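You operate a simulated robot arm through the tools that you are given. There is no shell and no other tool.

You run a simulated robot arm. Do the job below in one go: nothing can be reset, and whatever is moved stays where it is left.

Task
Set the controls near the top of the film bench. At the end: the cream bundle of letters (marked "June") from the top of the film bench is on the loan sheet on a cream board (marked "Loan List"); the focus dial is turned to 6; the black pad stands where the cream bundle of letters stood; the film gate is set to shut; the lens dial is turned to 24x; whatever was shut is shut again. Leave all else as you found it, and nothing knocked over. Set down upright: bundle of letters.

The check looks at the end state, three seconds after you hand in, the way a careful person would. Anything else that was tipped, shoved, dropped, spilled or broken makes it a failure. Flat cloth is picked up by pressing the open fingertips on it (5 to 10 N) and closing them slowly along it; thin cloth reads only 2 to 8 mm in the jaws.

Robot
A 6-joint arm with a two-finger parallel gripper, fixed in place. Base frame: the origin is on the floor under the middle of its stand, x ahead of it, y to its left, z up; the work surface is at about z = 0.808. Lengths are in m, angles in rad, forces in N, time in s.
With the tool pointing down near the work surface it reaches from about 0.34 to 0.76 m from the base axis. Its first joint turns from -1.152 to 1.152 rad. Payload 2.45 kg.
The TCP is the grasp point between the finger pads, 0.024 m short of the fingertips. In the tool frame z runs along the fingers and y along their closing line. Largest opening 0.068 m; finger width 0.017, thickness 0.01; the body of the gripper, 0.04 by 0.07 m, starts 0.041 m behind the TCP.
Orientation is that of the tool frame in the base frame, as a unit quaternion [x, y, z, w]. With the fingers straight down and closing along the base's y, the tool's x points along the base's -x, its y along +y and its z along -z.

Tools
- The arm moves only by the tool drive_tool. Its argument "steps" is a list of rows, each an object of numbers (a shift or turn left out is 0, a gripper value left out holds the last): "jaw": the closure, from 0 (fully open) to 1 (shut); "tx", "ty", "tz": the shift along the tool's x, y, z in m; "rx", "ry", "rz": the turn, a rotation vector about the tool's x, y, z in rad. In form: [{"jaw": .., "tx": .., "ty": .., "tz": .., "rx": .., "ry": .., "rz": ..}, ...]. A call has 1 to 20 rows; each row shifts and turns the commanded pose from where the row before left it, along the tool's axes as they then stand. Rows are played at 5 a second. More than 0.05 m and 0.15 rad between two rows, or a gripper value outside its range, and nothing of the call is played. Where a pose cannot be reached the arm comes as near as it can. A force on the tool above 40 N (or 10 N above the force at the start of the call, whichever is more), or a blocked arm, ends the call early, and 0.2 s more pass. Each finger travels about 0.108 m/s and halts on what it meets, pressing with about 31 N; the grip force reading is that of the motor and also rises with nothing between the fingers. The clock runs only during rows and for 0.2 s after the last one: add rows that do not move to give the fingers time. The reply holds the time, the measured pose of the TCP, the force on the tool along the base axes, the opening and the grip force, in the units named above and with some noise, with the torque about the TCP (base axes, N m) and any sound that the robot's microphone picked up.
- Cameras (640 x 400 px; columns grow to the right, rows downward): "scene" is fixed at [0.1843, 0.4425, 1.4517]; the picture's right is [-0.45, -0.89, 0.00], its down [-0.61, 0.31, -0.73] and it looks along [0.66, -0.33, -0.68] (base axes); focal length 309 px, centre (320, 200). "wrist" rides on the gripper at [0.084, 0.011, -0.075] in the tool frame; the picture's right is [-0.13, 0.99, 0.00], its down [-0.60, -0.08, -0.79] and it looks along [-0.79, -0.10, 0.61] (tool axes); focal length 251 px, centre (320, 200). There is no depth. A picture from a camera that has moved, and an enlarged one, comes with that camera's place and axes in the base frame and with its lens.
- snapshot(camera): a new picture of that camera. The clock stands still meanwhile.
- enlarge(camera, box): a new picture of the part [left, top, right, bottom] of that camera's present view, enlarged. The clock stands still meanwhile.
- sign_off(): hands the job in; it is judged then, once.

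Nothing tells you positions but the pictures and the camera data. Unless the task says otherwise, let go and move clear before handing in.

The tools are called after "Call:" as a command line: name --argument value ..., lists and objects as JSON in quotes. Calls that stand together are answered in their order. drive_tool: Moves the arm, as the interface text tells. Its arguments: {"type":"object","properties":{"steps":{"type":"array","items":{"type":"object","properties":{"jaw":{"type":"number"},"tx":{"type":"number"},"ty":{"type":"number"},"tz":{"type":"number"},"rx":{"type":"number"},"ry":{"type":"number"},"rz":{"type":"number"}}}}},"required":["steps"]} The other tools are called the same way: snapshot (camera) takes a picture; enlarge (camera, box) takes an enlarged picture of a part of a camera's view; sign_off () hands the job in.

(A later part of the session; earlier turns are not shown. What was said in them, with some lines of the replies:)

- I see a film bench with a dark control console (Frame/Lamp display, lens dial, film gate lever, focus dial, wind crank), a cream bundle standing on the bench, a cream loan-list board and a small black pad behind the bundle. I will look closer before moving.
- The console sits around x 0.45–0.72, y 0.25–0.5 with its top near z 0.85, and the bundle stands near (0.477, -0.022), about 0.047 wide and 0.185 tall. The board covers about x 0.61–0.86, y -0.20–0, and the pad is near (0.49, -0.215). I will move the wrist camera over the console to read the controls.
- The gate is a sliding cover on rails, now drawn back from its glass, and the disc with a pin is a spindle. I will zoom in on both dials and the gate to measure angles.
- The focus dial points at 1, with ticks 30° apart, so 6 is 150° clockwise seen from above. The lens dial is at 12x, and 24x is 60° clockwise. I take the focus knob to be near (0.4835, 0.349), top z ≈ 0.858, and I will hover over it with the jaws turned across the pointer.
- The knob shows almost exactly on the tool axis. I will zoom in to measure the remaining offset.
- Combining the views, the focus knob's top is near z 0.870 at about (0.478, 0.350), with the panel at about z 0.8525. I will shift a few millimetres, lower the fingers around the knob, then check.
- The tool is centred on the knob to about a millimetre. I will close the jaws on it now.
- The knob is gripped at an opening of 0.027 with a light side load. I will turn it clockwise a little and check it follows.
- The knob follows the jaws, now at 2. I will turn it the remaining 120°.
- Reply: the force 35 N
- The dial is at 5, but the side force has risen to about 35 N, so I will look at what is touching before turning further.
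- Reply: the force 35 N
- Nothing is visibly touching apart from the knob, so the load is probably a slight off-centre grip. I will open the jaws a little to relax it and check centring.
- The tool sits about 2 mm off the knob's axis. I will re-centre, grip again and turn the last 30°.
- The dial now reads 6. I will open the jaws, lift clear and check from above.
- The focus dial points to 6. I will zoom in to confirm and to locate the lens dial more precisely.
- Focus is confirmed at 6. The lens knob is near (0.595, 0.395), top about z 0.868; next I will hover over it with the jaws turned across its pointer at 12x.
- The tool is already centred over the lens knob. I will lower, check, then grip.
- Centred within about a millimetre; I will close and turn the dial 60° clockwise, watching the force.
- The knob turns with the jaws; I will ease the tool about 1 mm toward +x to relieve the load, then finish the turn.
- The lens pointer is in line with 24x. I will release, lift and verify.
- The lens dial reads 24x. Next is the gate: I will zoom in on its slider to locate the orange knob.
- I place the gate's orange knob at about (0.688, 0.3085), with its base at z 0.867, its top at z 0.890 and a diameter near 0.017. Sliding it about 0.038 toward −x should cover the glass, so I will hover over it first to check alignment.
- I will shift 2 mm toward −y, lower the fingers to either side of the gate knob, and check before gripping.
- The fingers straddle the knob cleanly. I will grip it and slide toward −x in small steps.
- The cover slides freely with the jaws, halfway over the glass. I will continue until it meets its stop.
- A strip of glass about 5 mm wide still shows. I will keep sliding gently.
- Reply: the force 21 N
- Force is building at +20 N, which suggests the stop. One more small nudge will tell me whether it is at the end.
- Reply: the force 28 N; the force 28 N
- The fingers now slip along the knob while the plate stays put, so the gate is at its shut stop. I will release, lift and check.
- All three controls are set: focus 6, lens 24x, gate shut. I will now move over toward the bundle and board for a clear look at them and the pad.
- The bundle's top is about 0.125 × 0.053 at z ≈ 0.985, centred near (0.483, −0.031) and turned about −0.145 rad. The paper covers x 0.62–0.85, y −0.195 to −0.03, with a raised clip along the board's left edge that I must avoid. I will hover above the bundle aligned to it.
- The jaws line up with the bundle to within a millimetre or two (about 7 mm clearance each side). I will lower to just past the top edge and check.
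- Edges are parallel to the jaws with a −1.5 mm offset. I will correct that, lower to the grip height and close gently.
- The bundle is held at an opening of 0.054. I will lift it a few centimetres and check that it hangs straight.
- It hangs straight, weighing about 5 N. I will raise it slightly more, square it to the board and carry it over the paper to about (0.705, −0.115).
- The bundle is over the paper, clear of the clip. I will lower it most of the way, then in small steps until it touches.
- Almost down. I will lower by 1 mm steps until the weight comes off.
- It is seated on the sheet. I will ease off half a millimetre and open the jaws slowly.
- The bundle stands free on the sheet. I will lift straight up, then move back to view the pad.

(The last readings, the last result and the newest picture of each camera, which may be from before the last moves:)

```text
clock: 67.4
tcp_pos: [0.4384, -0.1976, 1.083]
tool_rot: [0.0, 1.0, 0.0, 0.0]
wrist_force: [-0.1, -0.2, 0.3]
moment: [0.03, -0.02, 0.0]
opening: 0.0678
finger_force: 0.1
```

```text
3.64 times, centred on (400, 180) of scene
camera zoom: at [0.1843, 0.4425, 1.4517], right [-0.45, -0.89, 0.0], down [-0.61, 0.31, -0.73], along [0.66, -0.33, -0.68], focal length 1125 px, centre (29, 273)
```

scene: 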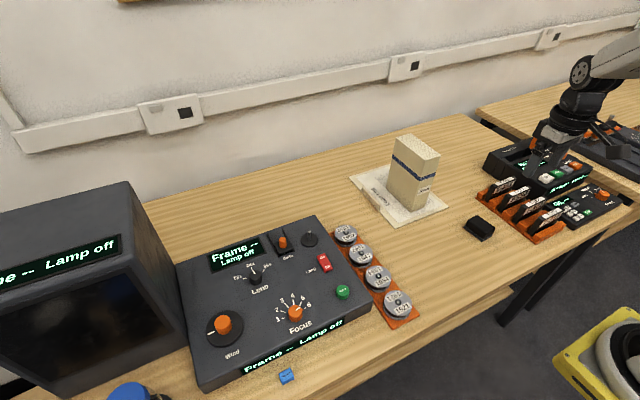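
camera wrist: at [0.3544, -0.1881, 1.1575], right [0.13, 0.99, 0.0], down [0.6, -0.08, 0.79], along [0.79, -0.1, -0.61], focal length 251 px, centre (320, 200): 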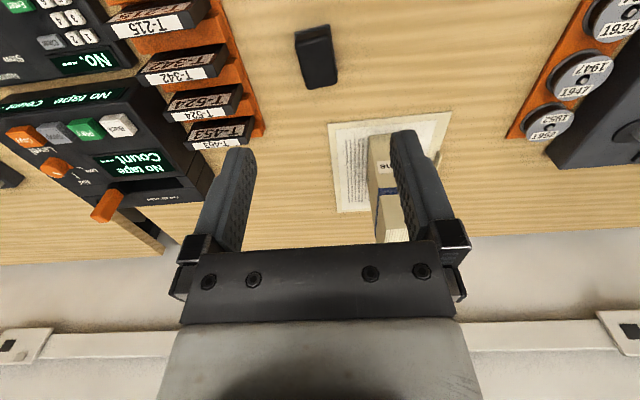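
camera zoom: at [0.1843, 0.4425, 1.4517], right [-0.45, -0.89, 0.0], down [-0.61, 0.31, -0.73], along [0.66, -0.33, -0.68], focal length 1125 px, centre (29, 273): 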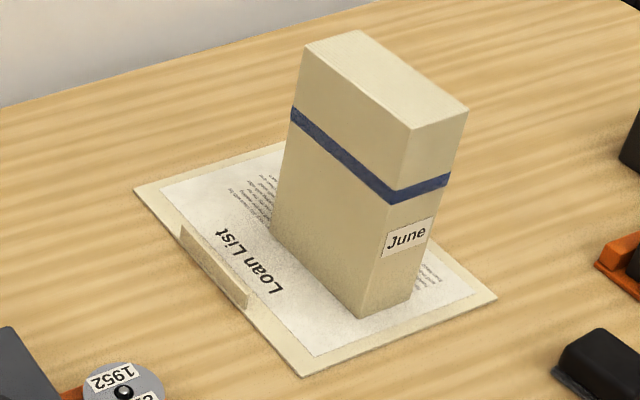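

The bundle stands upright on the sheet. The pad is near (0.501, −0.210), roughly 0.058 × 0.040 with its top around z 0.83 and turned about +0.085 rad; I will hover over it and refine.

Call:
drive_tool --steps '[{"tx": -0.0153, "ty": -0.0025, "tz": 0.0425}, {"tx": -0.0153, "ty": -0.0025, "tz": 0.0425}, {"tx": -0.0153, "ty": -0.0025, "tz": 0.0425}, {"tx": -0.0153, "ty": -0.0026, "tz": 0.0425}, {"rz": -0.085}, {}, {}]'

Call:
snapshot --camera "wrist"

Call:
enlarge --camera "wrist" --box '[240, 30, 400, 130]'

Call:
enlarge --camera "scene" --box '[430, 150, 550, 250]'

```text
clock: 69.0
tcp_pos: [0.5007, -0.2071, 0.9117]
tool_rot: [-0.042, 0.999, 0.0, 0.0]
wrist_force: [-0.3, -0.6, -0.1]
moment: [0.01, 0.0, -0.01]
opening: 0.068
finger_force: 0.0
```

```text
taken
camera wrist: at [0.4152, -0.2041, 0.9871], right [0.04, 1.0, 0.0], down [0.61, -0.03, 0.79], along [0.79, -0.04, -0.61], focal length 251 px, centre (320, 200)
```

wrist: 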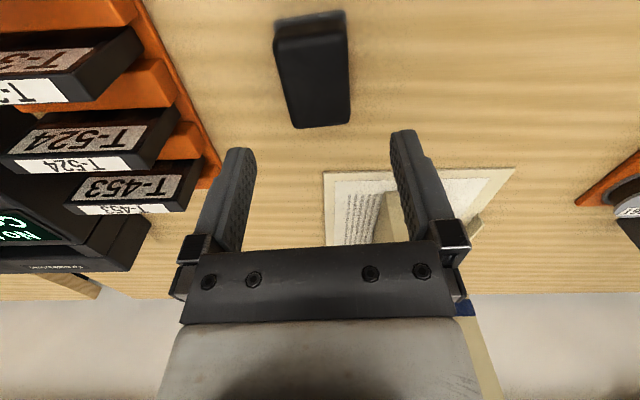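

```text
4.00 times, centred on (320, 80) of wrist
camera zoom: at [0.4152, -0.2041, 0.9871], right [0.04, 1.0, 0.0], down [0.61, -0.03, 0.79], along [0.79, -0.04, -0.61], focal length 1006 px, centre (320, 680)
```

zoom: 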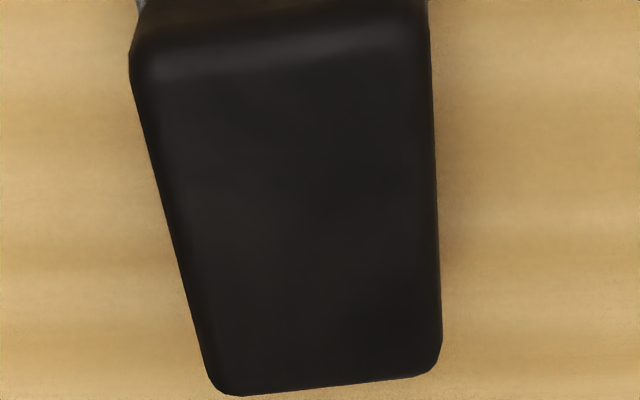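

```text
4.00 times, centred on (490, 200) of scene
camera zoom: at [0.1843, 0.4425, 1.4517], right [-0.45, -0.89, 0.0], down [-0.61, 0.31, -0.73], along [0.66, -0.33, -0.68], focal length 1238 px, centre (-360, 200)
```

zoom: 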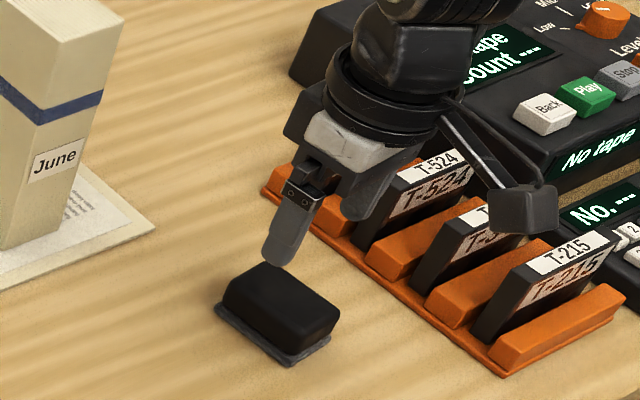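

The jaws are parallel to the pad; I will correct a 2.6 mm offset, lower so the tips stop about 8 mm above the table, and check.

Call:
drive_tool --steps '[{"tx": -0.0015, "ty": -0.0026}, {"tz": 0.02}, {"tz": 0.02}, {"tz": 0.018}, {"tz": 0.012}, {}]'

Call:
snapshot --camera "wrist"

Call:
enlarge --camera "scene" --box '[430, 150, 550, 250]'

```text
clock: 70.4
tcp_pos: [0.5015, -0.2118, 0.8424]
tool_rot: [-0.042, 0.999, 0.0, 0.0]
wrist_force: [-0.1, -0.8, -0.8]
moment: [-0.01, 0.0, 0.0]
opening: 0.0681
finger_force: 0.1
```

```text
taken
camera wrist: at [0.4163, -0.2086, 0.9167], right [0.05, 1.0, 0.0], down [0.61, -0.03, 0.79], along [0.79, -0.04, -0.61], focal length 251 px, centre (320, 200)
```

wrist: 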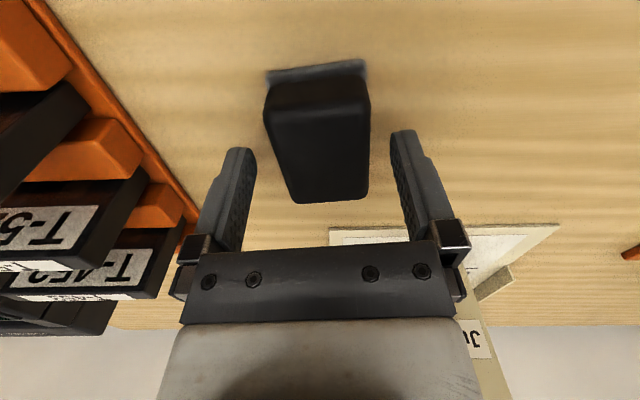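

```text
4.00 times, centred on (490, 200) of scene
camera zoom: at [0.1843, 0.4425, 1.4517], right [-0.45, -0.89, 0.0], down [-0.61, 0.31, -0.73], along [0.66, -0.33, -0.68], focal length 1238 px, centre (-360, 200)
```

zoom: 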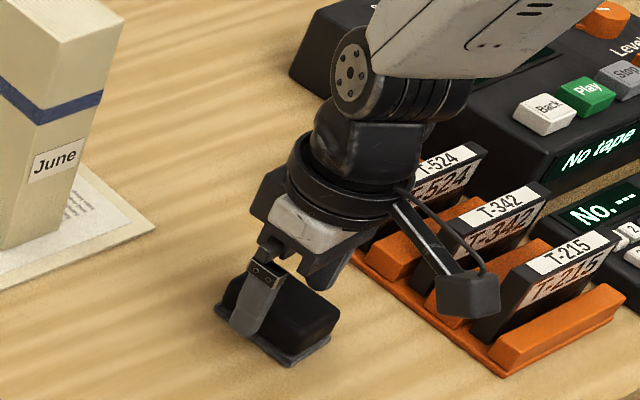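

The fingers straddle the pad evenly. I will close on it.

Call:
drive_tool --steps '[{"jaw": 0.2}, {"jaw": 0.3}, {"jaw": 0.38}, {"jaw": 0.45}, {"jaw": 0.52}, {}, {}]'

Call:
drive_tool --steps '[{"tz": -0.005}, {"tz": -0.01}, {"tz": -0.02}, {"tz": -0.03}, {}, {}]'

Call:
snapshot --camera "wrist"

Call:
enlarge --camera "scene" --box '[420, 130, 560, 250]'

```text
clock: 72.0
tcp_pos: [0.5017, -0.2121, 0.842]
tool_rot: [-0.041, 0.999, 0.001, 0.0]
wrist_force: [0.4, 0.9, 0.0]
moment: [-0.01, -0.01, 0.01]
opening: 0.0427
finger_force: 30.6
```

```text
clock: 73.4
tcp_pos: [0.5031, -0.2114, 0.9083]
tool_rot: [-0.042, 0.999, 0.001, 0.0]
wrist_force: [0.5, 0.5, -1.3]
moment: [-0.01, 0.0, 0.01]
opening: 0.043
finger_force: 30.7
```

```text
taken
camera wrist: at [0.4177, -0.2087, 0.9824], right [0.05, 1.0, 0.0], down [0.61, -0.03, 0.79], along [0.79, -0.04, -0.61], focal length 251 px, centre (320, 200)
```

wrist: 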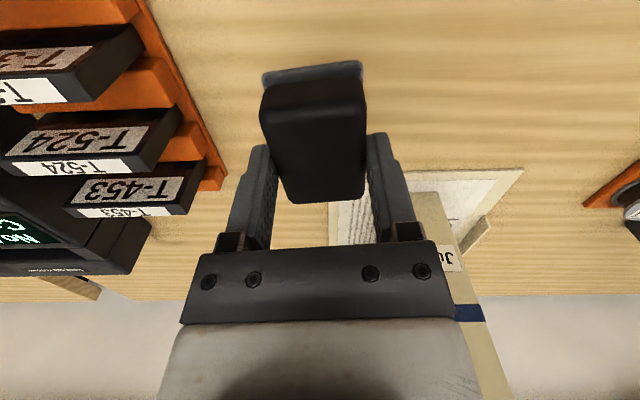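

```text
3.33 times, centred on (490, 190) of scene
camera zoom: at [0.1843, 0.4425, 1.4517], right [-0.45, -0.89, 0.0], down [-0.61, 0.31, -0.73], along [0.66, -0.33, -0.68], focal length 1031 px, centre (-247, 233)
```

zoom: 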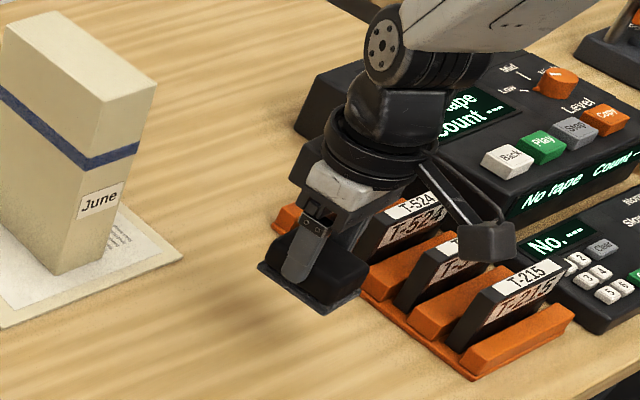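

The pad is held level. I will carry it to the bundle's old spot near (0.484, −0.032) and lower it most of the way.

Call:
drive_tool --steps '[{"tx": 0.00066, "ty": 0.0303}, {"tx": 0.00066, "ty": 0.0303}, {"tx": 0.00066, "ty": 0.0303}, {"tx": 0.00066, "ty": 0.0303}, {"tx": 0.00066, "ty": 0.0303}, {"ty": 0.03}, {}, {}]'

Call:
drive_tool --steps '[{"tz": 0.015}, {"tz": 0.015}, {"tz": 0.015}, {"tz": 0.013}, {}]'

Call:
snapshot --camera "scene"

Call:
enlarge --camera "scene" --box '[390, 190, 510, 290]'

```text
clock: 75.2
tcp_pos: [0.4823, -0.0317, 0.907]
tool_rot: [-0.042, 0.999, 0.0, 0.0]
wrist_force: [-0.6, 0.6, -0.6]
moment: [0.0, 0.0, -0.01]
opening: 0.0428
finger_force: 30.9
```

```text
clock: 76.4
tcp_pos: [0.4834, -0.0322, 0.8491]
tool_rot: [-0.042, 0.999, 0.0, 0.0]
wrist_force: [0.2, -0.1, -1.1]
moment: [0.0, 0.01, -0.02]
opening: 0.0428
finger_force: 30.8
```

```text
taken
```

scene: 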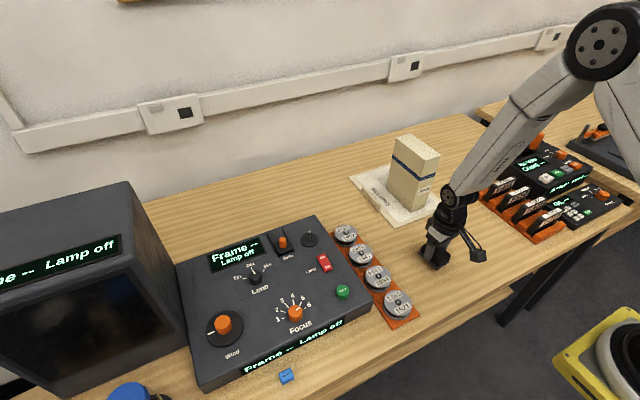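

```text
4.00 times, centred on (450, 240) of scene
camera zoom: at [0.1843, 0.4425, 1.4517], right [-0.45, -0.89, 0.0], down [-0.61, 0.31, -0.73], along [0.66, -0.33, -0.68], focal length 1238 px, centre (-200, 40)
```

zoom: 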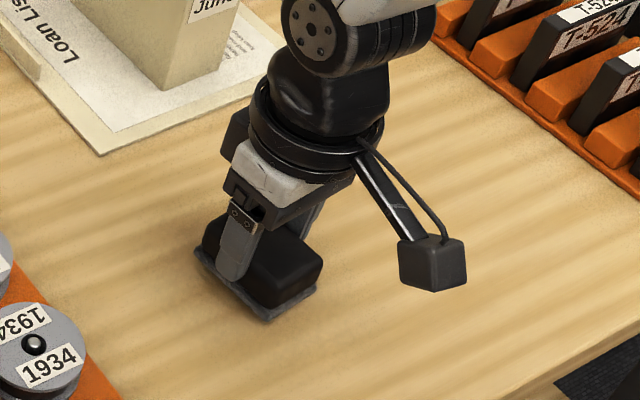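

The pad is over the old spot. I will lower in small steps to contact.

Call:
drive_tool --steps '[{"tz": 0.002}, {"tz": 0.002}, {"tz": 0.001}, {}]'

Call:
drive_tool --steps '[{"tz": 0.001}, {}]'

Call:
drive_tool --steps '[{"tz": 0.001}, {}]'

```text
clock: 77.4
tcp_pos: [0.4833, -0.031, 0.8438]
tool_rot: [-0.042, 0.999, 0.0, 0.0]
wrist_force: [0.5, -0.7, 0.5]
moment: [0.02, 0.01, -0.01]
opening: 0.0429
finger_force: 31.0
```

```text
clock: 78.0
tcp_pos: [0.483, -0.0308, 0.8434]
tool_rot: [-0.042, 0.999, 0.0, 0.001]
wrist_force: [0.7, -0.8, -0.9]
moment: [-0.01, 0.0, 0.0]
opening: 0.0429
finger_force: 31.3
```

```text
clock: 78.6
tcp_pos: [0.484, -0.0302, 0.8434]
tool_rot: [-0.042, 0.999, 0.0, 0.0]
wrist_force: [-0.3, 0.4, -0.2]
moment: [0.0, -0.04, -0.02]
opening: 0.0428
finger_force: 30.6
```

Call:
drive_tool --steps '[{"tz": 0.0007}, {}]'

Call:
enlarge --camera "scene" --box '[390, 190, 510, 290]'

```text
clock: 79.2
tcp_pos: [0.4832, -0.0301, 0.843]
tool_rot: [-0.042, 0.999, 0.0, 0.0]
wrist_force: [-3.8, -2.8, 10.8]
moment: [-0.11, 0.14, -0.02]
opening: 0.0428
finger_force: 30.5
```

```text
4.00 times, centred on (450, 240) of scene
camera zoom: at [0.184, 0.4424, 1.4518], right [-0.45, -0.89, 0.0], down [-0.61, 0.31, -0.73], along [0.66, -0.33, -0.68], focal length 1238 px, centre (-200, 40)
```

zoom: 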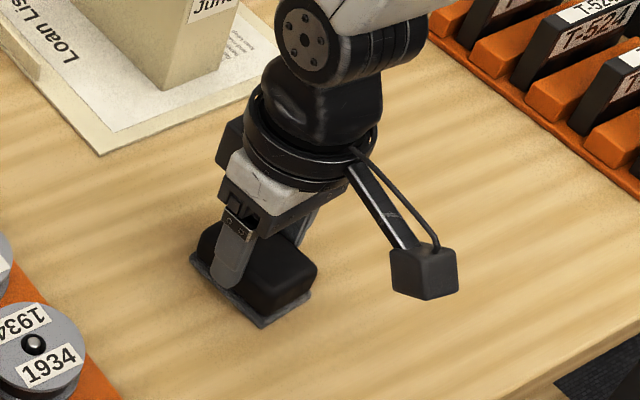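

The pad is on the bench. I will ease off, open the jaws slowly and lift clear.

Call:
drive_tool --steps '[{"tz": -0.0005}, {"jaw": 0.35}, {"jaw": 0.25}, {"jaw": 0.15}, {"jaw": 0.05}, {"jaw": 0}, {}, {"tz": -0.015}, {"tz": -0.03}, {"tz": -0.04}, {"tz": -0.045}, {"tz": -0.045}, {"tz": -0.045}, {"tz": -0.045}, {"tx": 0.03, "ty": 0.04}, {"tx": 0.02, "ty": 0.04}, {"ty": 0.04}, {}]'

Call:
snapshot --camera "scene"

Call:
snapshot --camera "wrist"

Call:
enlarge --camera "scene" --box '[330, 120, 490, 300]'

Call:
enlarge --camera "scene" --box '[180, 210, 400, 350]'

```text
clock: 83.0
tcp_pos: [0.4227, 0.0852, 1.106]
tool_rot: [-0.042, 0.999, 0.001, -0.001]
wrist_force: [1.2, 0.5, -0.2]
moment: [0.0, 0.0, 0.0]
opening: 0.068
finger_force: 0.0
```

```text
taken
```

scene: 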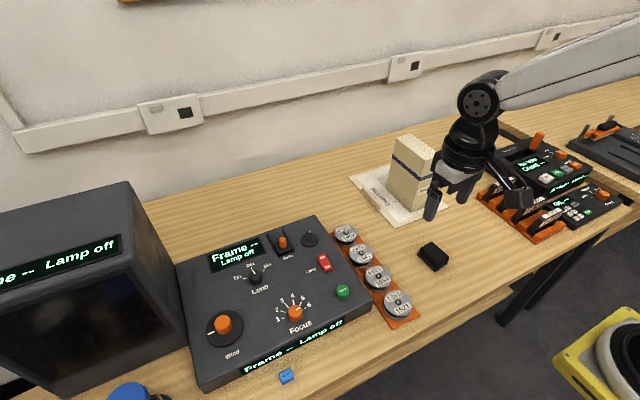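

```text
taken
camera wrist: at [0.3382, 0.0888, 1.1813], right [0.05, 1.0, 0.0], down [0.61, -0.03, 0.79], along [0.79, -0.04, -0.61], focal length 251 px, centre (320, 200)
```

wrist: 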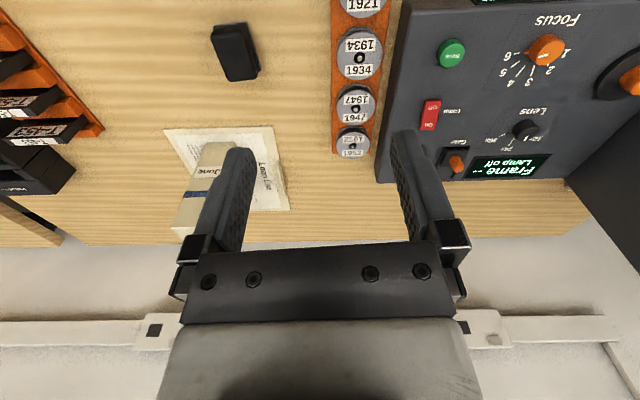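

```text
2.22 times, centred on (410, 210) of scene
camera zoom: at [0.1843, 0.4425, 1.4517], right [-0.45, -0.89, 0.0], down [-0.61, 0.31, -0.73], along [0.66, -0.33, -0.68], focal length 688 px, centre (120, 178)
```

zoom: 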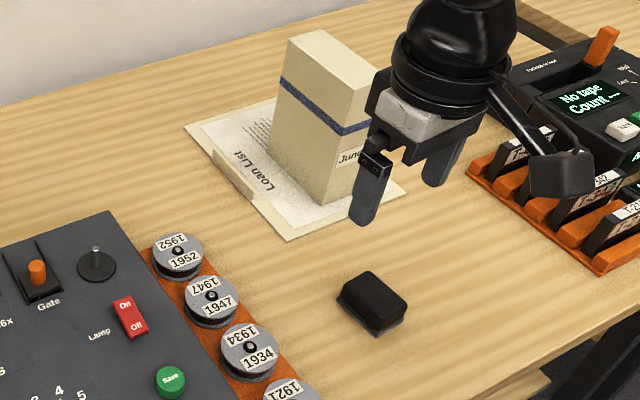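

```text
2.86 times, centred on (290, 280) of scene
camera zoom: at [0.1843, 0.4425, 1.4517], right [-0.45, -0.89, 0.0], down [-0.61, 0.31, -0.73], along [0.66, -0.33, -0.68], focal length 884 px, centre (406, -29)
```

zoom: 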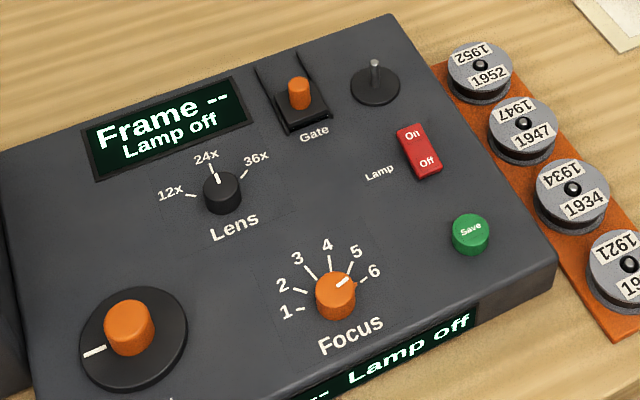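

Everything appears in place. I will take one last close look at the gate and the dials before handing in.

Call:
enlarge --camera "wrist" --box '[424, 130, 504, 190]'

Call:
enlarge --camera "scene" --box '[260, 215, 320, 260]'

Call:
enlarge --camera "wrist" --box '[150, 120, 310, 240]'

```text
6.67 times, centred on (464, 160) of wrist
camera zoom: at [0.3382, 0.0888, 1.1813], right [0.05, 1.0, 0.0], down [0.61, -0.03, 0.79], along [0.79, -0.04, -0.61], focal length 1676 px, centre (-640, 467)
```

zoom: 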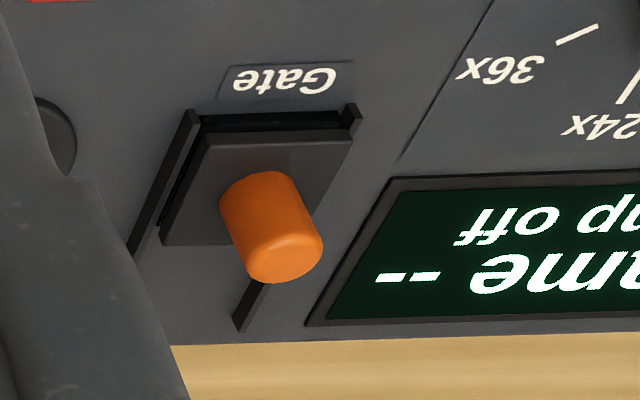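

```text
8.89 times, centred on (290, 238) of scene
camera zoom: at [0.1843, 0.4425, 1.4517], right [-0.45, -0.89, 0.0], down [-0.61, 0.31, -0.73], along [0.66, -0.33, -0.68], focal length 2750 px, centre (587, -133)
```

zoom: 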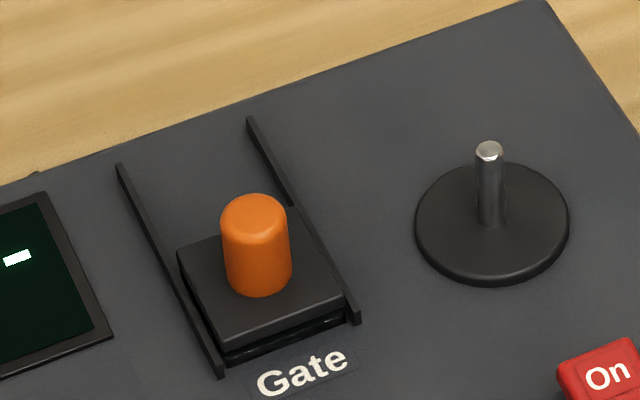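

```text
3.33 times, centred on (230, 180) of wrist
camera zoom: at [0.3382, 0.0888, 1.1813], right [0.05, 1.0, 0.0], down [0.61, -0.03, 0.79], along [0.79, -0.04, -0.61], focal length 838 px, centre (620, 267)
```

zoom: 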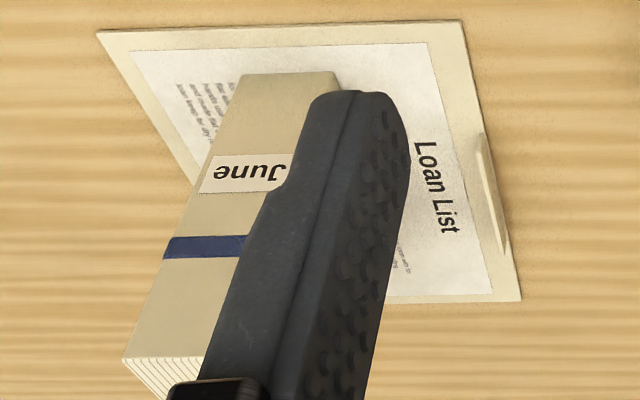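

The gate cover is over its glass at the stop, focus reads 6 and lens reads 24x. The "June" bundle stands upright on the loan sheet, the pad sits on the bundle's old spot, and the arm is clear, so I am handing in.

Call:
sign_off

```text
The job is handed in.
```

The job is handed in. From the last pictures, everything asked for was in place:

- **Focus dial:** it points at 6.
- **Lens dial:** it points at 24x.
- **Film gate:** the cover is slid shut over the glass and against its stop. I judged the stop from the jaws slipping along the knob while the plate stayed still.
- **Bundle of letters ("June"):** it stands upright on the loan sheet, clear of the clip on the board's edge.
- **Black pad:** it sits felt side down, within a few millimetres of where the bundle stood. I kept its own angle rather than turning it to match the bundle's.

I opened nothing, so there was nothing to shut again. I saw nothing else moved or knocked over. The jaws are empty and the arm is clear of the bench.
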